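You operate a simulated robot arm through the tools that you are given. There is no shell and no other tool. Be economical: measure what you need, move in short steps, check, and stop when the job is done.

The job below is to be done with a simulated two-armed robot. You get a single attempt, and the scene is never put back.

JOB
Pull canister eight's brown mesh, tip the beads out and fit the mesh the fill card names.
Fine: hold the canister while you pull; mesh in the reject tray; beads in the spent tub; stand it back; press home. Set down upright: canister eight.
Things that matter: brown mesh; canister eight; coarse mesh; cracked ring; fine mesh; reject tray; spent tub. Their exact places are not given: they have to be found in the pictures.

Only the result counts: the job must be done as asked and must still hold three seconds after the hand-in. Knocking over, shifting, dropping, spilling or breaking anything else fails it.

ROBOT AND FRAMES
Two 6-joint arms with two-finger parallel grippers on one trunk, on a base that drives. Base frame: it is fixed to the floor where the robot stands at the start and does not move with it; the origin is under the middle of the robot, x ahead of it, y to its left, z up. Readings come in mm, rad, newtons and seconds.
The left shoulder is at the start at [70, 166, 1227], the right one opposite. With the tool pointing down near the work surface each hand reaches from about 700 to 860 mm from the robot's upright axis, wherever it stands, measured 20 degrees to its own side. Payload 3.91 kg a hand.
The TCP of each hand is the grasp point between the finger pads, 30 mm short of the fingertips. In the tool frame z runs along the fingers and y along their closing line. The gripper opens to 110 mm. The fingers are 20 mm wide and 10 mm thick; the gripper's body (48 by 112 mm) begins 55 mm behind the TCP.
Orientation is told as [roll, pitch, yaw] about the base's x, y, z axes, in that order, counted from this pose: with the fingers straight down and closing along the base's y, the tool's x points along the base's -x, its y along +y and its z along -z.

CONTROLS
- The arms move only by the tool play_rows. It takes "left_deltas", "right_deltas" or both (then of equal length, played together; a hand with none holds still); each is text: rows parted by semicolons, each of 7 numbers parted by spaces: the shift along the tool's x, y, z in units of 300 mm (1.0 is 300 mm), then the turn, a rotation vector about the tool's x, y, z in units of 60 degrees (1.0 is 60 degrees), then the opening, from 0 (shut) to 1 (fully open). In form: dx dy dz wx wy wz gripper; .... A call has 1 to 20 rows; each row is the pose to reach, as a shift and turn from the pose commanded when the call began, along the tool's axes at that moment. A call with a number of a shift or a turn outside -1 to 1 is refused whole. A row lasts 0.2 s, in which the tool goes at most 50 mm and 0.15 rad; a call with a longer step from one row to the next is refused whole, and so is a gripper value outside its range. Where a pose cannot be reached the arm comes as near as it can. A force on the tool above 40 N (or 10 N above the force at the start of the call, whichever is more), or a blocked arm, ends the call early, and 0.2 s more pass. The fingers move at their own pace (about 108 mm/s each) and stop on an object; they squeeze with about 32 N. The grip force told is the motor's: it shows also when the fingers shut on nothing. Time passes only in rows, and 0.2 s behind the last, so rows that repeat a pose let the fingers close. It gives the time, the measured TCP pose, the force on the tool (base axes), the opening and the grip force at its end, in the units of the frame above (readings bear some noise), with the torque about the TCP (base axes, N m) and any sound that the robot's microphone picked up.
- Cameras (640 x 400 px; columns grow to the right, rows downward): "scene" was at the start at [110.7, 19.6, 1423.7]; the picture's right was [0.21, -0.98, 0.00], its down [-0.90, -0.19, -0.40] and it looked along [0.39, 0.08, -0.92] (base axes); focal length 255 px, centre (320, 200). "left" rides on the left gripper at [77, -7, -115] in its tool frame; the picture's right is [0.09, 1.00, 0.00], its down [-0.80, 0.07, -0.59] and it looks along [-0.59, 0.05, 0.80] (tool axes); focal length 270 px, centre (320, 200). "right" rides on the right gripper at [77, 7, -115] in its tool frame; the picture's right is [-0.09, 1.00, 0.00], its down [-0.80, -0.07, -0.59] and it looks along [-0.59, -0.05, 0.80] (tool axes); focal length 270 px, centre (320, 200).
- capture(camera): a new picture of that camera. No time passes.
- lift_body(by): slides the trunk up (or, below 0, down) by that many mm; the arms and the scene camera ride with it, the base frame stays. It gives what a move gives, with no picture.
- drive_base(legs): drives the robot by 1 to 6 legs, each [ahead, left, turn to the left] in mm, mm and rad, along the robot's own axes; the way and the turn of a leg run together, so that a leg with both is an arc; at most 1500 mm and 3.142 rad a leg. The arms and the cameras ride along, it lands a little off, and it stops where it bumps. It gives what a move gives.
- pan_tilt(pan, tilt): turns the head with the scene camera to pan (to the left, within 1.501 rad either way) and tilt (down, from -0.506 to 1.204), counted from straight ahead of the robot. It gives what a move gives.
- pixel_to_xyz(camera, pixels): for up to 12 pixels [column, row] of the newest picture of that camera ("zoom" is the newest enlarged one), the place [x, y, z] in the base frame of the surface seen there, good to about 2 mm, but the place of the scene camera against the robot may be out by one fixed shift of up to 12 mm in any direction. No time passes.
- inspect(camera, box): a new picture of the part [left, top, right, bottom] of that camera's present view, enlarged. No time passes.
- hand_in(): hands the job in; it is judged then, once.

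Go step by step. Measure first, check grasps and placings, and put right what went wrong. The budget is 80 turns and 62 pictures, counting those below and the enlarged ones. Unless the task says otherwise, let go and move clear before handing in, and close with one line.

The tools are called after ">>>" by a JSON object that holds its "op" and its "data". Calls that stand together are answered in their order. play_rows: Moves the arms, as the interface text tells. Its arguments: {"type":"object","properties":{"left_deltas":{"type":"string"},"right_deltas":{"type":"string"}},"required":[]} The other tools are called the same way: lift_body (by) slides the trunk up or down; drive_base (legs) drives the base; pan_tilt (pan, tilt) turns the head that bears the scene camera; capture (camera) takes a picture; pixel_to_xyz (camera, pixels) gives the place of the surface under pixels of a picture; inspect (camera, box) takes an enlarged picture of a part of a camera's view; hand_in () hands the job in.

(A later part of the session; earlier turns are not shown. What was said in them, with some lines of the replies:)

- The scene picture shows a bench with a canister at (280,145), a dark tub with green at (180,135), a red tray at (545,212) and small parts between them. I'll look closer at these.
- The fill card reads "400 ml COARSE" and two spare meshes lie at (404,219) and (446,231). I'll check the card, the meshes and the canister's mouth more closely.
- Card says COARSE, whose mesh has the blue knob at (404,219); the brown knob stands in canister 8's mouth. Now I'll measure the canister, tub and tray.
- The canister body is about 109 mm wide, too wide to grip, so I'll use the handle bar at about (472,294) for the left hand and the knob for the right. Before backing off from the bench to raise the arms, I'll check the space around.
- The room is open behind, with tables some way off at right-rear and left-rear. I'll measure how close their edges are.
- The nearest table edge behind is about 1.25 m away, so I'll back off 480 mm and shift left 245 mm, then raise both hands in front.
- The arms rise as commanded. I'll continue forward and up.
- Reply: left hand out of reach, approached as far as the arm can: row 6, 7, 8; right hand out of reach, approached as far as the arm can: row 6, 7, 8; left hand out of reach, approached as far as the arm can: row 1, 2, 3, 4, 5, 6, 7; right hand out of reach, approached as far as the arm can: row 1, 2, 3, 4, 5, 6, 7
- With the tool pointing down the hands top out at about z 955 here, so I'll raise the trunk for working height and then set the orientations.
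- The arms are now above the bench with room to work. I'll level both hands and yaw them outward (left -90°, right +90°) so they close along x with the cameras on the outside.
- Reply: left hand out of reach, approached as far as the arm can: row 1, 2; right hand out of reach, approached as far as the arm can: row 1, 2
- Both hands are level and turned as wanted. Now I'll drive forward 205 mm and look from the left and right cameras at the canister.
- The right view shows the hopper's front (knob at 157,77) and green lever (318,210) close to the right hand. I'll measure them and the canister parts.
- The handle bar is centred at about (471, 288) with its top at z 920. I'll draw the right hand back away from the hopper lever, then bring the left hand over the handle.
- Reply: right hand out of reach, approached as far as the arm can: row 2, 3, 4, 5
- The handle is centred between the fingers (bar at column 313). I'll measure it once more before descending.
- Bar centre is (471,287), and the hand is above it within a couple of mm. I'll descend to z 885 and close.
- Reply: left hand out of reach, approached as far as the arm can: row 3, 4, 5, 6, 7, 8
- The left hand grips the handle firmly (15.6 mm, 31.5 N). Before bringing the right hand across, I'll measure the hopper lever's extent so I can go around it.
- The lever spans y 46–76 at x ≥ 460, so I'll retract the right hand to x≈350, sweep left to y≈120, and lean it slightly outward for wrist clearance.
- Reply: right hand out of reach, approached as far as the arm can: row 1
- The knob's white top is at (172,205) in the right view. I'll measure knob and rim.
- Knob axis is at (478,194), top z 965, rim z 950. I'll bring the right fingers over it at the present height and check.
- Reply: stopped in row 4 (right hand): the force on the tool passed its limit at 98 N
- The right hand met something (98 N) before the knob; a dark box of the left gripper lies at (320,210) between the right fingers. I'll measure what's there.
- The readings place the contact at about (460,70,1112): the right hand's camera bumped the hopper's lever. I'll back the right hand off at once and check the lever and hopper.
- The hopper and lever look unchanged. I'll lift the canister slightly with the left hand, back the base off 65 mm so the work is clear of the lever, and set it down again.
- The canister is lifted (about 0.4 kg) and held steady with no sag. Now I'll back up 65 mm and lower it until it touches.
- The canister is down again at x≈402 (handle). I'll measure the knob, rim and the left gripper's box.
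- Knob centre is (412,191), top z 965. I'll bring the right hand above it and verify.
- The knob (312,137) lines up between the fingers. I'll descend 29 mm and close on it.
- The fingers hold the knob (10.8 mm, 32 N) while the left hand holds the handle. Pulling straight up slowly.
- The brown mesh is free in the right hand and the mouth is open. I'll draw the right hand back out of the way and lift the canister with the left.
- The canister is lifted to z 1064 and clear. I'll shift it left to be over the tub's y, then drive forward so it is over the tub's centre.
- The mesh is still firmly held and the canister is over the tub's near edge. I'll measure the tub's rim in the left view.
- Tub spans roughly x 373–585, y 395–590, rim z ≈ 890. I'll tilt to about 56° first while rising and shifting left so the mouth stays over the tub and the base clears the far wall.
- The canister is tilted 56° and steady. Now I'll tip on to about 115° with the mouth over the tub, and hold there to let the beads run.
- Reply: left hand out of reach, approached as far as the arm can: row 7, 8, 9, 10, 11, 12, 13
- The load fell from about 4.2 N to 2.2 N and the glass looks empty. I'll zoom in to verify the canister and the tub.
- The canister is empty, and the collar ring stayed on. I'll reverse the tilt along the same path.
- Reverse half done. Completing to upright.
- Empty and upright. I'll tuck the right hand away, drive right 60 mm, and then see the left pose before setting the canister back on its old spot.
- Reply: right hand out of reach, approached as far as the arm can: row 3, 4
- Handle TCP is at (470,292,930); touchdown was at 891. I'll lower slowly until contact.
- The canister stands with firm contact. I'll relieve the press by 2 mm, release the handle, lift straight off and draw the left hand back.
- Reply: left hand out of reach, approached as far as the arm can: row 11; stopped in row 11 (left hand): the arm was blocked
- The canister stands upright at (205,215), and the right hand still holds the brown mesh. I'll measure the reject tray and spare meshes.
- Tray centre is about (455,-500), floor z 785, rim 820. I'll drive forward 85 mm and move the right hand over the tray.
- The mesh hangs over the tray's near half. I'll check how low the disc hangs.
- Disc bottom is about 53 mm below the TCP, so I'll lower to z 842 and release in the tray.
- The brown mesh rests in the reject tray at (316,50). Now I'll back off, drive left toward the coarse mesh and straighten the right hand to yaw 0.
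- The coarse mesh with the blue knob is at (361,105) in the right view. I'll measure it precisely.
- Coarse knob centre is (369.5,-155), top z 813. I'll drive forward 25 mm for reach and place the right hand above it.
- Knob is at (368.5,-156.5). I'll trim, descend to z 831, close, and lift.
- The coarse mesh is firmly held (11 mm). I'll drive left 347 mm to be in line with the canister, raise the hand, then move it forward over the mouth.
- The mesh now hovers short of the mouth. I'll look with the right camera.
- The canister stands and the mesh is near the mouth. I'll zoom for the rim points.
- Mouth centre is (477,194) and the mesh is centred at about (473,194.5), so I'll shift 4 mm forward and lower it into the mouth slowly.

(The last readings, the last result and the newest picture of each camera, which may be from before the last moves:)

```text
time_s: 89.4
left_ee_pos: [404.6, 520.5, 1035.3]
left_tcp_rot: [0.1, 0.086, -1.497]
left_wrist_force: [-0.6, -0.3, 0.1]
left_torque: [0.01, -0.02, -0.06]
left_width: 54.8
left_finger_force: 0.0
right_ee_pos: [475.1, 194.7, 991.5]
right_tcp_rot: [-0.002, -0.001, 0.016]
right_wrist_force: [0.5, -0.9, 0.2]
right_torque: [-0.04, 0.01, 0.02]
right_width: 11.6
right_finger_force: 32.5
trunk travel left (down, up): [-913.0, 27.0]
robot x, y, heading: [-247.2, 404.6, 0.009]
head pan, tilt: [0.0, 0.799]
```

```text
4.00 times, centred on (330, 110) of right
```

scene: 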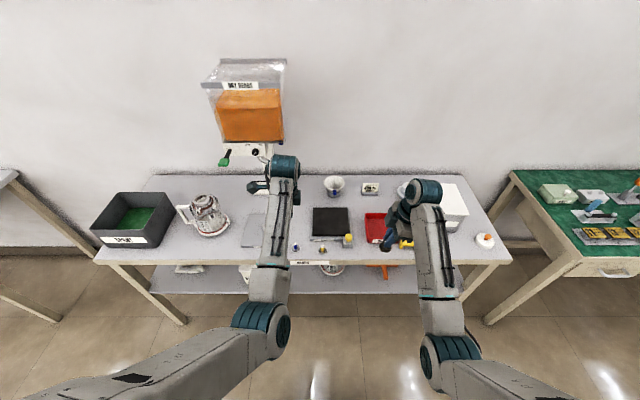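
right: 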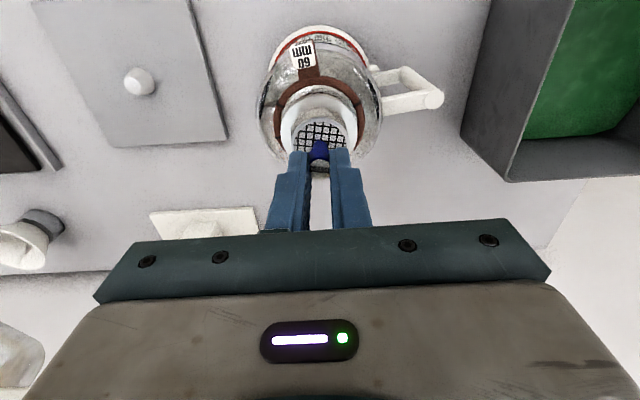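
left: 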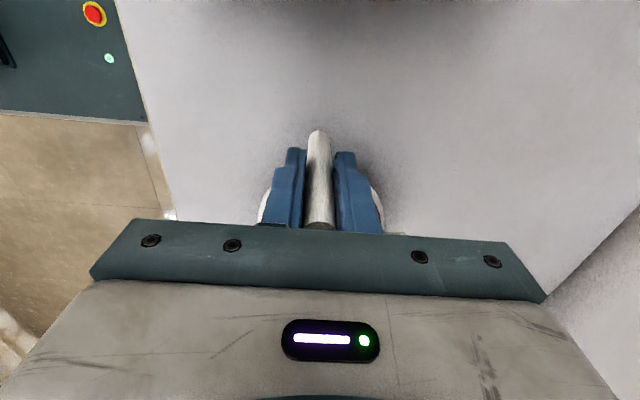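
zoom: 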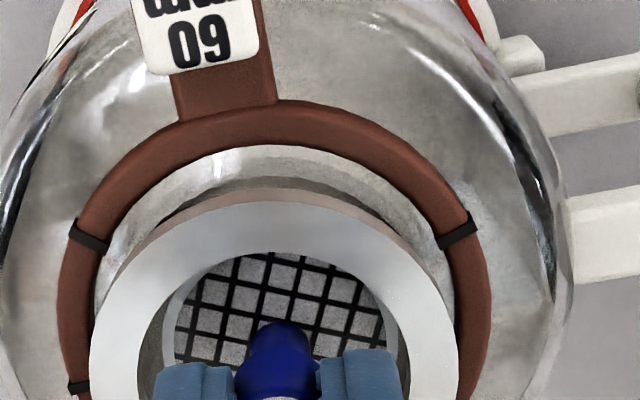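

The disc is inside the mouth without contact force. I'll nudge 1.5 mm forward and press down in small steps until it seats.

>>> {"op": "play_rows", "data": {"right_deltas": "-0.005 -0.001 0.007 0 0 0 0; -0.005 -0.001 0.014 0 0 0 0; -0.005 -0.001 0.02 0 0 0 0; -0.005 -0.001 0.025 0 0 0 0; -0.005 -0.001 0.03 0 0 0 0; -0.005 -0.001 0.033 0 0 0 0; -0.005 -0.001 0.033 0 0 0 0"}}

```text
time_s: 91.0
left_ee_pos: [404.6, 520.8, 1035.6]
left_tcp_rot: [0.099, 0.088, -1.498]
left_wrist_force: [0.4, -0.7, 0.6]
left_torque: [-0.03, -0.03, 0.04]
left_width: 54.9
left_finger_force: 0.1
right_ee_pos: [476.0, 192.5, 983.6]
right_tcp_rot: [-0.002, -0.002, 0.015]
right_wrist_force: [1.0, -1.1, 5.5]
right_torque: [0.01, 0.0, 0.06]
right_width: 12.2
right_finger_force: 32.2
trunk travel left (down, up): [-913.0, 27.0]
robot x, y, heading: [-247.9, 405.7, 0.011]
head pan, tilt: [0.0, 0.799]
```

The mesh touches its seat (5.5 N at z 983.6). I'll release the knob, rise, close the fingers and press on the knob's top with the closed fingertips.

>>> {"op": "play_rows", "data": {"right_deltas": "0 0 0 0 0 0 0.12; 0 0 0 0 0 0 0.25; 0 0 -0.05 0 0 0 0.25; 0 0 -0.1 0 0 0 0.25; 0 0 -0.14 0 0 0 0.25; 0 0 -0.14 0 0 0 0.1; 0 0 -0.14 0 0 0 0; 0 0 -0.14 0 0 0 0; 0 0 -0.14 0 0 0 0"}}

>>> {"op": "inspect", "data": {"camera": "right", "box": [240, 50, 400, 170]}}

```text
time_s: 93.0
left_ee_pos: [405.4, 520.2, 1034.4]
left_tcp_rot: [0.1, 0.087, -1.498]
left_wrist_force: [-0.3, 0.5, 0.5]
left_torque: [0.03, 0.01, 0.01]
left_width: 55.1
left_finger_force: 0.0
right_ee_pos: [476.5, 193.1, 1022.6]
right_tcp_rot: [-0.002, 0.0, 0.015]
right_wrist_force: [0.5, 0.1, 0.7]
right_torque: [-0.02, 0.02, 0.03]
right_width: 0.0
right_finger_force: 32.5
trunk travel left (down, up): [-913.0, 27.0]
robot x, y, heading: [-245.4, 405.9, 0.014]
head pan, tilt: [0.0, 0.799]
```

```text
3.33 times, centred on (320, 110) of right
```

zoom: 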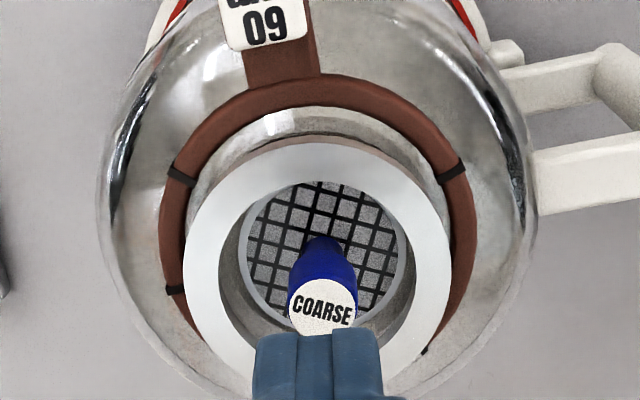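

The mesh sits level with its knob centred. I'll check the knob's height, then press down on it.

>>> {"op": "pixel_to_xyz", "data": {"camera": "zoom", "pixels": [[322, 305], [305, 300], [340, 300], [270, 155], [250, 230], [395, 230]]}}

>>> {"op": "play_rows", "data": {"right_deltas": "0 0 0.05 0 0 0 0; 0 0 0.07 0 0 0 0; 0 0 0.08 0 0 0 0; 0 0 0.085 0 0 0 0; 0 0 0.09 0 0 0 0; 0 0 0.095 0 0 0 0; 0 0 0.1 0 0 0 0; 0 0 0.105 0 0 0 0; 0 0 0.11 0 0 0 0; 0 0 0.115 0 0 0 0; 0 0 0.12 0 0 0 0"}}

```text
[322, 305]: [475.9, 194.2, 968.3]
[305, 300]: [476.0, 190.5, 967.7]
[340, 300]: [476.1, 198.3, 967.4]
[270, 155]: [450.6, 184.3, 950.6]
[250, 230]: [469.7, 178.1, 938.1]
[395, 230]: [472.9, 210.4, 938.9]
```

```text
time_s: 95.4
left_ee_pos: [402.3, 520.6, 1038.0]
left_tcp_rot: [0.103, 0.088, -1.499]
left_wrist_force: [0.2, 0.4, 0.5]
left_torque: [-0.02, -0.03, -0.01]
left_width: 55.0
left_finger_force: 0.1
right_ee_pos: [474.6, 194.1, 994.6]
right_tcp_rot: [-0.003, -0.012, 0.016]
right_wrist_force: [5.0, -3.0, 29.4]
right_torque: [-0.14, -0.24, -0.01]
right_width: 0.0
right_finger_force: 32.0
trunk travel left (down, up): [-913.0, 27.0]
robot x, y, heading: [-244.0, 402.7, 0.009]
head pan, tilt: [0.0, 0.799]
```

Pressed with about 29 N; the fingertip ended at z ≈ 964.6, against 968 before. I'll lift and check the knob's height.

>>> {"op": "play_rows", "data": {"right_deltas": "0 0 -0.05 0 0 0 0; 0 0 -0.1 0 0 0 0; 0 0 -0.1 0 0 0 0"}}

>>> {"op": "inspect", "data": {"camera": "right", "box": [240, 50, 400, 170]}}

>>> {"op": "pixel_to_xyz", "data": {"camera": "zoom", "pixels": [[322, 305], [310, 300], [335, 300], [270, 155], [250, 230], [395, 230]]}}

```text
time_s: 96.2
left_ee_pos: [404.4, 520.4, 1034.7]
left_tcp_rot: [0.1, 0.088, -1.497]
left_wrist_force: [-0.6, 0.5, -1.1]
left_torque: [0.0, 0.02, -0.03]
left_width: 54.9
left_finger_force: 0.1
right_ee_pos: [475.6, 194.5, 1018.4]
right_tcp_rot: [-0.001, 0.001, 0.017]
right_wrist_force: [-0.4, -0.4, 0.2]
right_torque: [0.01, -0.01, 0.02]
right_width: 0.0
right_finger_force: 31.7
trunk travel left (down, up): [-913.0, 27.0]
robot x, y, heading: [-249.9, 405.7, 0.012]
head pan, tilt: [0.0, 0.799]
```

```text
3.33 times, centred on (320, 110) of right
```

zoom: 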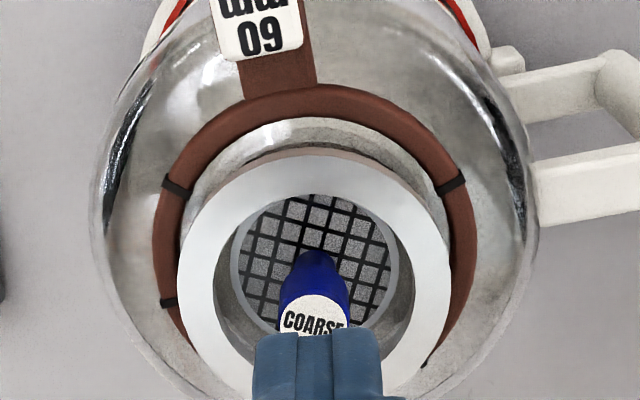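

```text
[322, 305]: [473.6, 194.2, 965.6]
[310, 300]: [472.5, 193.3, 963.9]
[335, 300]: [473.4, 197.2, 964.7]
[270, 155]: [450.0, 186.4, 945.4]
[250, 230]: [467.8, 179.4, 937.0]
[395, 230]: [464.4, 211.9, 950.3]
```

The knob top is now at z 965, the same as the brown mesh when seated. One more firm press to make sure it's home, then I'll lift off.

>>> {"op": "play_rows", "data": {"right_deltas": "-0.004 0 0.05 0 0 0 0; -0.004 0 0.075 0 0 0 0; -0.004 0 0.085 0 0 0 0; -0.004 0 0.09 0 0 0 0; -0.004 0 0.095 0 0 0 0; -0.004 0 0.1 0 0 0 0; -0.004 0 0.105 0 0 0 0; -0.004 0 0.11 0 0 0 0; -0.004 0 0.115 0 0 0 0; -0.004 0 0.12 0 0 0 0; -0.004 0 0.12 0 0 0 0"}}

>>> {"op": "play_rows", "data": {"right_deltas": "0 0 -0.07 0 0 0 0; 0 0 -0.17 0 0 0 0; 0.15 0 -0.17 0 0 0 0; 0.2 0 -0.17 0 0 0 0"}}

>>> {"op": "capture", "data": {"camera": "right"}}

```text
time_s: 98.1
left_ee_pos: [404.2, 521.1, 1037.1]
left_tcp_rot: [0.101, 0.089, -1.5]
left_wrist_force: [-0.3, 0.1, -0.6]
left_torque: [0.02, 0.0, 0.02]
left_width: 54.9
left_finger_force: 0.1
right_ee_pos: [480.6, 194.2, 994.3]
right_tcp_rot: [-0.004, -0.019, 0.013]
right_wrist_force: [-4.4, 0.2, 22.9]
right_torque: [-0.03, 0.28, -0.02]
right_width: 0.0
right_finger_force: 31.5
trunk travel left (down, up): [-913.0, 27.0]
robot x, y, heading: [-247.0, 404.0, 0.012]
head pan, tilt: [0.0, 0.799]
stopped in row 9 (right hand): the force on the tool passed its limit at 42 N (the readings are from after the stop); the commanded pose is now the measured one
```

```text
time_s: 99.1
left_ee_pos: [404.7, 520.8, 1035.0]
left_tcp_rot: [0.099, 0.087, -1.495]
left_wrist_force: [-0.7, 0.4, 0.9]
left_torque: [-0.02, -0.03, 0.03]
left_width: 55.0
left_finger_force: 0.0
right_ee_pos: [420.4, 192.8, 1040.1]
right_tcp_rot: [-0.003, -0.008, 0.015]
right_wrist_force: [-0.4, 0.2, 0.2]
right_torque: [0.04, 0.0, -0.03]
right_width: 0.0
right_finger_force: 31.3
trunk travel left (down, up): [-913.0, 27.0]
robot x, y, heading: [-245.0, 400.8, 0.012]
head pan, tilt: [0.0, 0.799]
```

```text
5 pictures are left
```

right: 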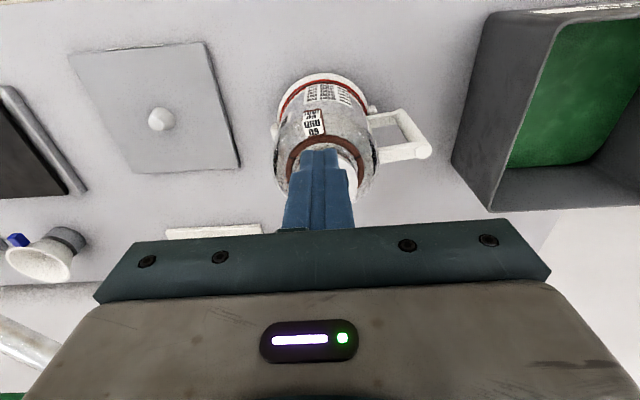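

It took 42 N without sinking further, so the mesh is home. I'll back away and check the whole scene once.

>>> {"op": "drive_base", "data": {"legs": [[-200, 0, 0]]}}

>>> {"op": "pan_tilt", "data": {"pan": -0.3, "tilt": 0.75}}

>>> {"op": "capture", "data": {"camera": "scene"}}

>>> {"op": "inspect", "data": {"camera": "scene", "box": [200, 150, 360, 250]}}

```text
time_s: 100.7
left_ee_pos: [207.2, 518.0, 1033.9]
left_tcp_rot: [0.095, 0.086, -1.498]
left_wrist_force: [1.1, 0.2, -0.1]
left_torque: [0.03, 0.02, 0.03]
left_width: 55.1
left_finger_force: 0.1
right_ee_pos: [221.5, 190.4, 1036.9]
right_tcp_rot: [-0.003, -0.007, 0.017]
right_wrist_force: [-0.2, 0.6, -0.3]
right_torque: [0.01, 0.0, 0.0]
right_width: 0.0
right_finger_force: 31.7
trunk travel left (down, up): [-913.0, 27.0]
robot x, y, heading: [-446.1, 400.7, 0.011]
head pan, tilt: [0.0, 0.799]
```

```text
time_s: 101.5
left_ee_pos: [202.5, 517.9, 1036.5]
left_tcp_rot: [0.099, 0.088, -1.495]
left_wrist_force: [0.3, 0.0, -0.1]
left_torque: [0.01, -0.01, 0.0]
left_width: 54.9
left_finger_force: 0.0
right_ee_pos: [217.3, 190.0, 1040.9]
right_tcp_rot: [-0.004, -0.011, 0.016]
right_wrist_force: [-0.2, 0.1, 0.5]
right_torque: [-0.02, -0.01, 0.02]
right_width: 0.0
right_finger_force: 32.2
trunk travel left (down, up): [-913.0, 27.0]
robot x, y, heading: [-444.3, 402.5, 0.013]
head pan, tilt: [-0.3, 0.75]
```

```text
4 pictures are left
```

scene: 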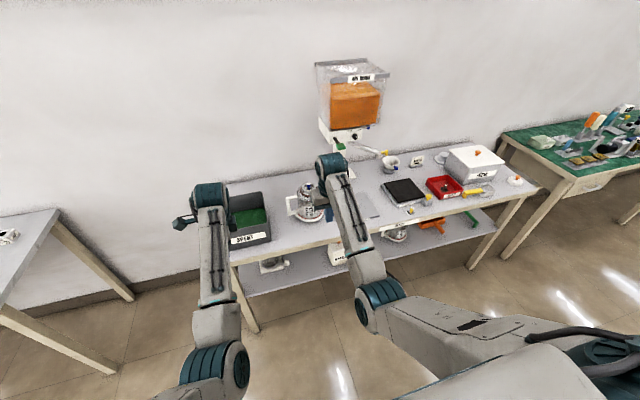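

```text
4.00 times, centred on (280, 200) of scene
```

zoom: 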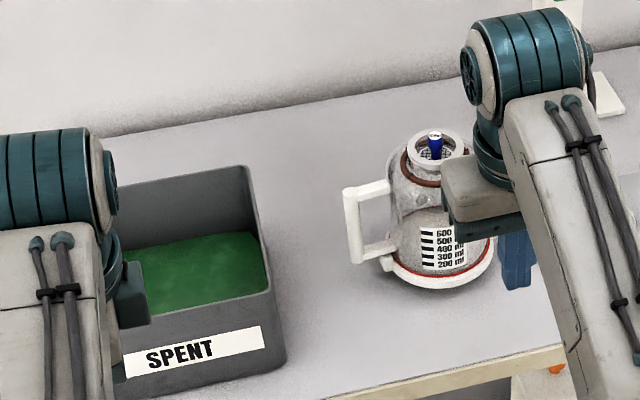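

Canister eight stands upright with the blue coarse mesh seated, the beads are in the spent tub and the brown mesh is in the reject tray, with both hands clear. Handing in.

>>> {"op": "hand_in", "data": {}}

```text
The job is handed in.
```

I've handed the job in. Canister eight is empty and standing upright where it was, with the coarse mesh pressed home; the brown mesh is in the reject tray and the beads are in the spent tub. On the way, the right hand's camera bumped the hopper's green lever once (98 N), but nothing looked moved or spilled afterwards.
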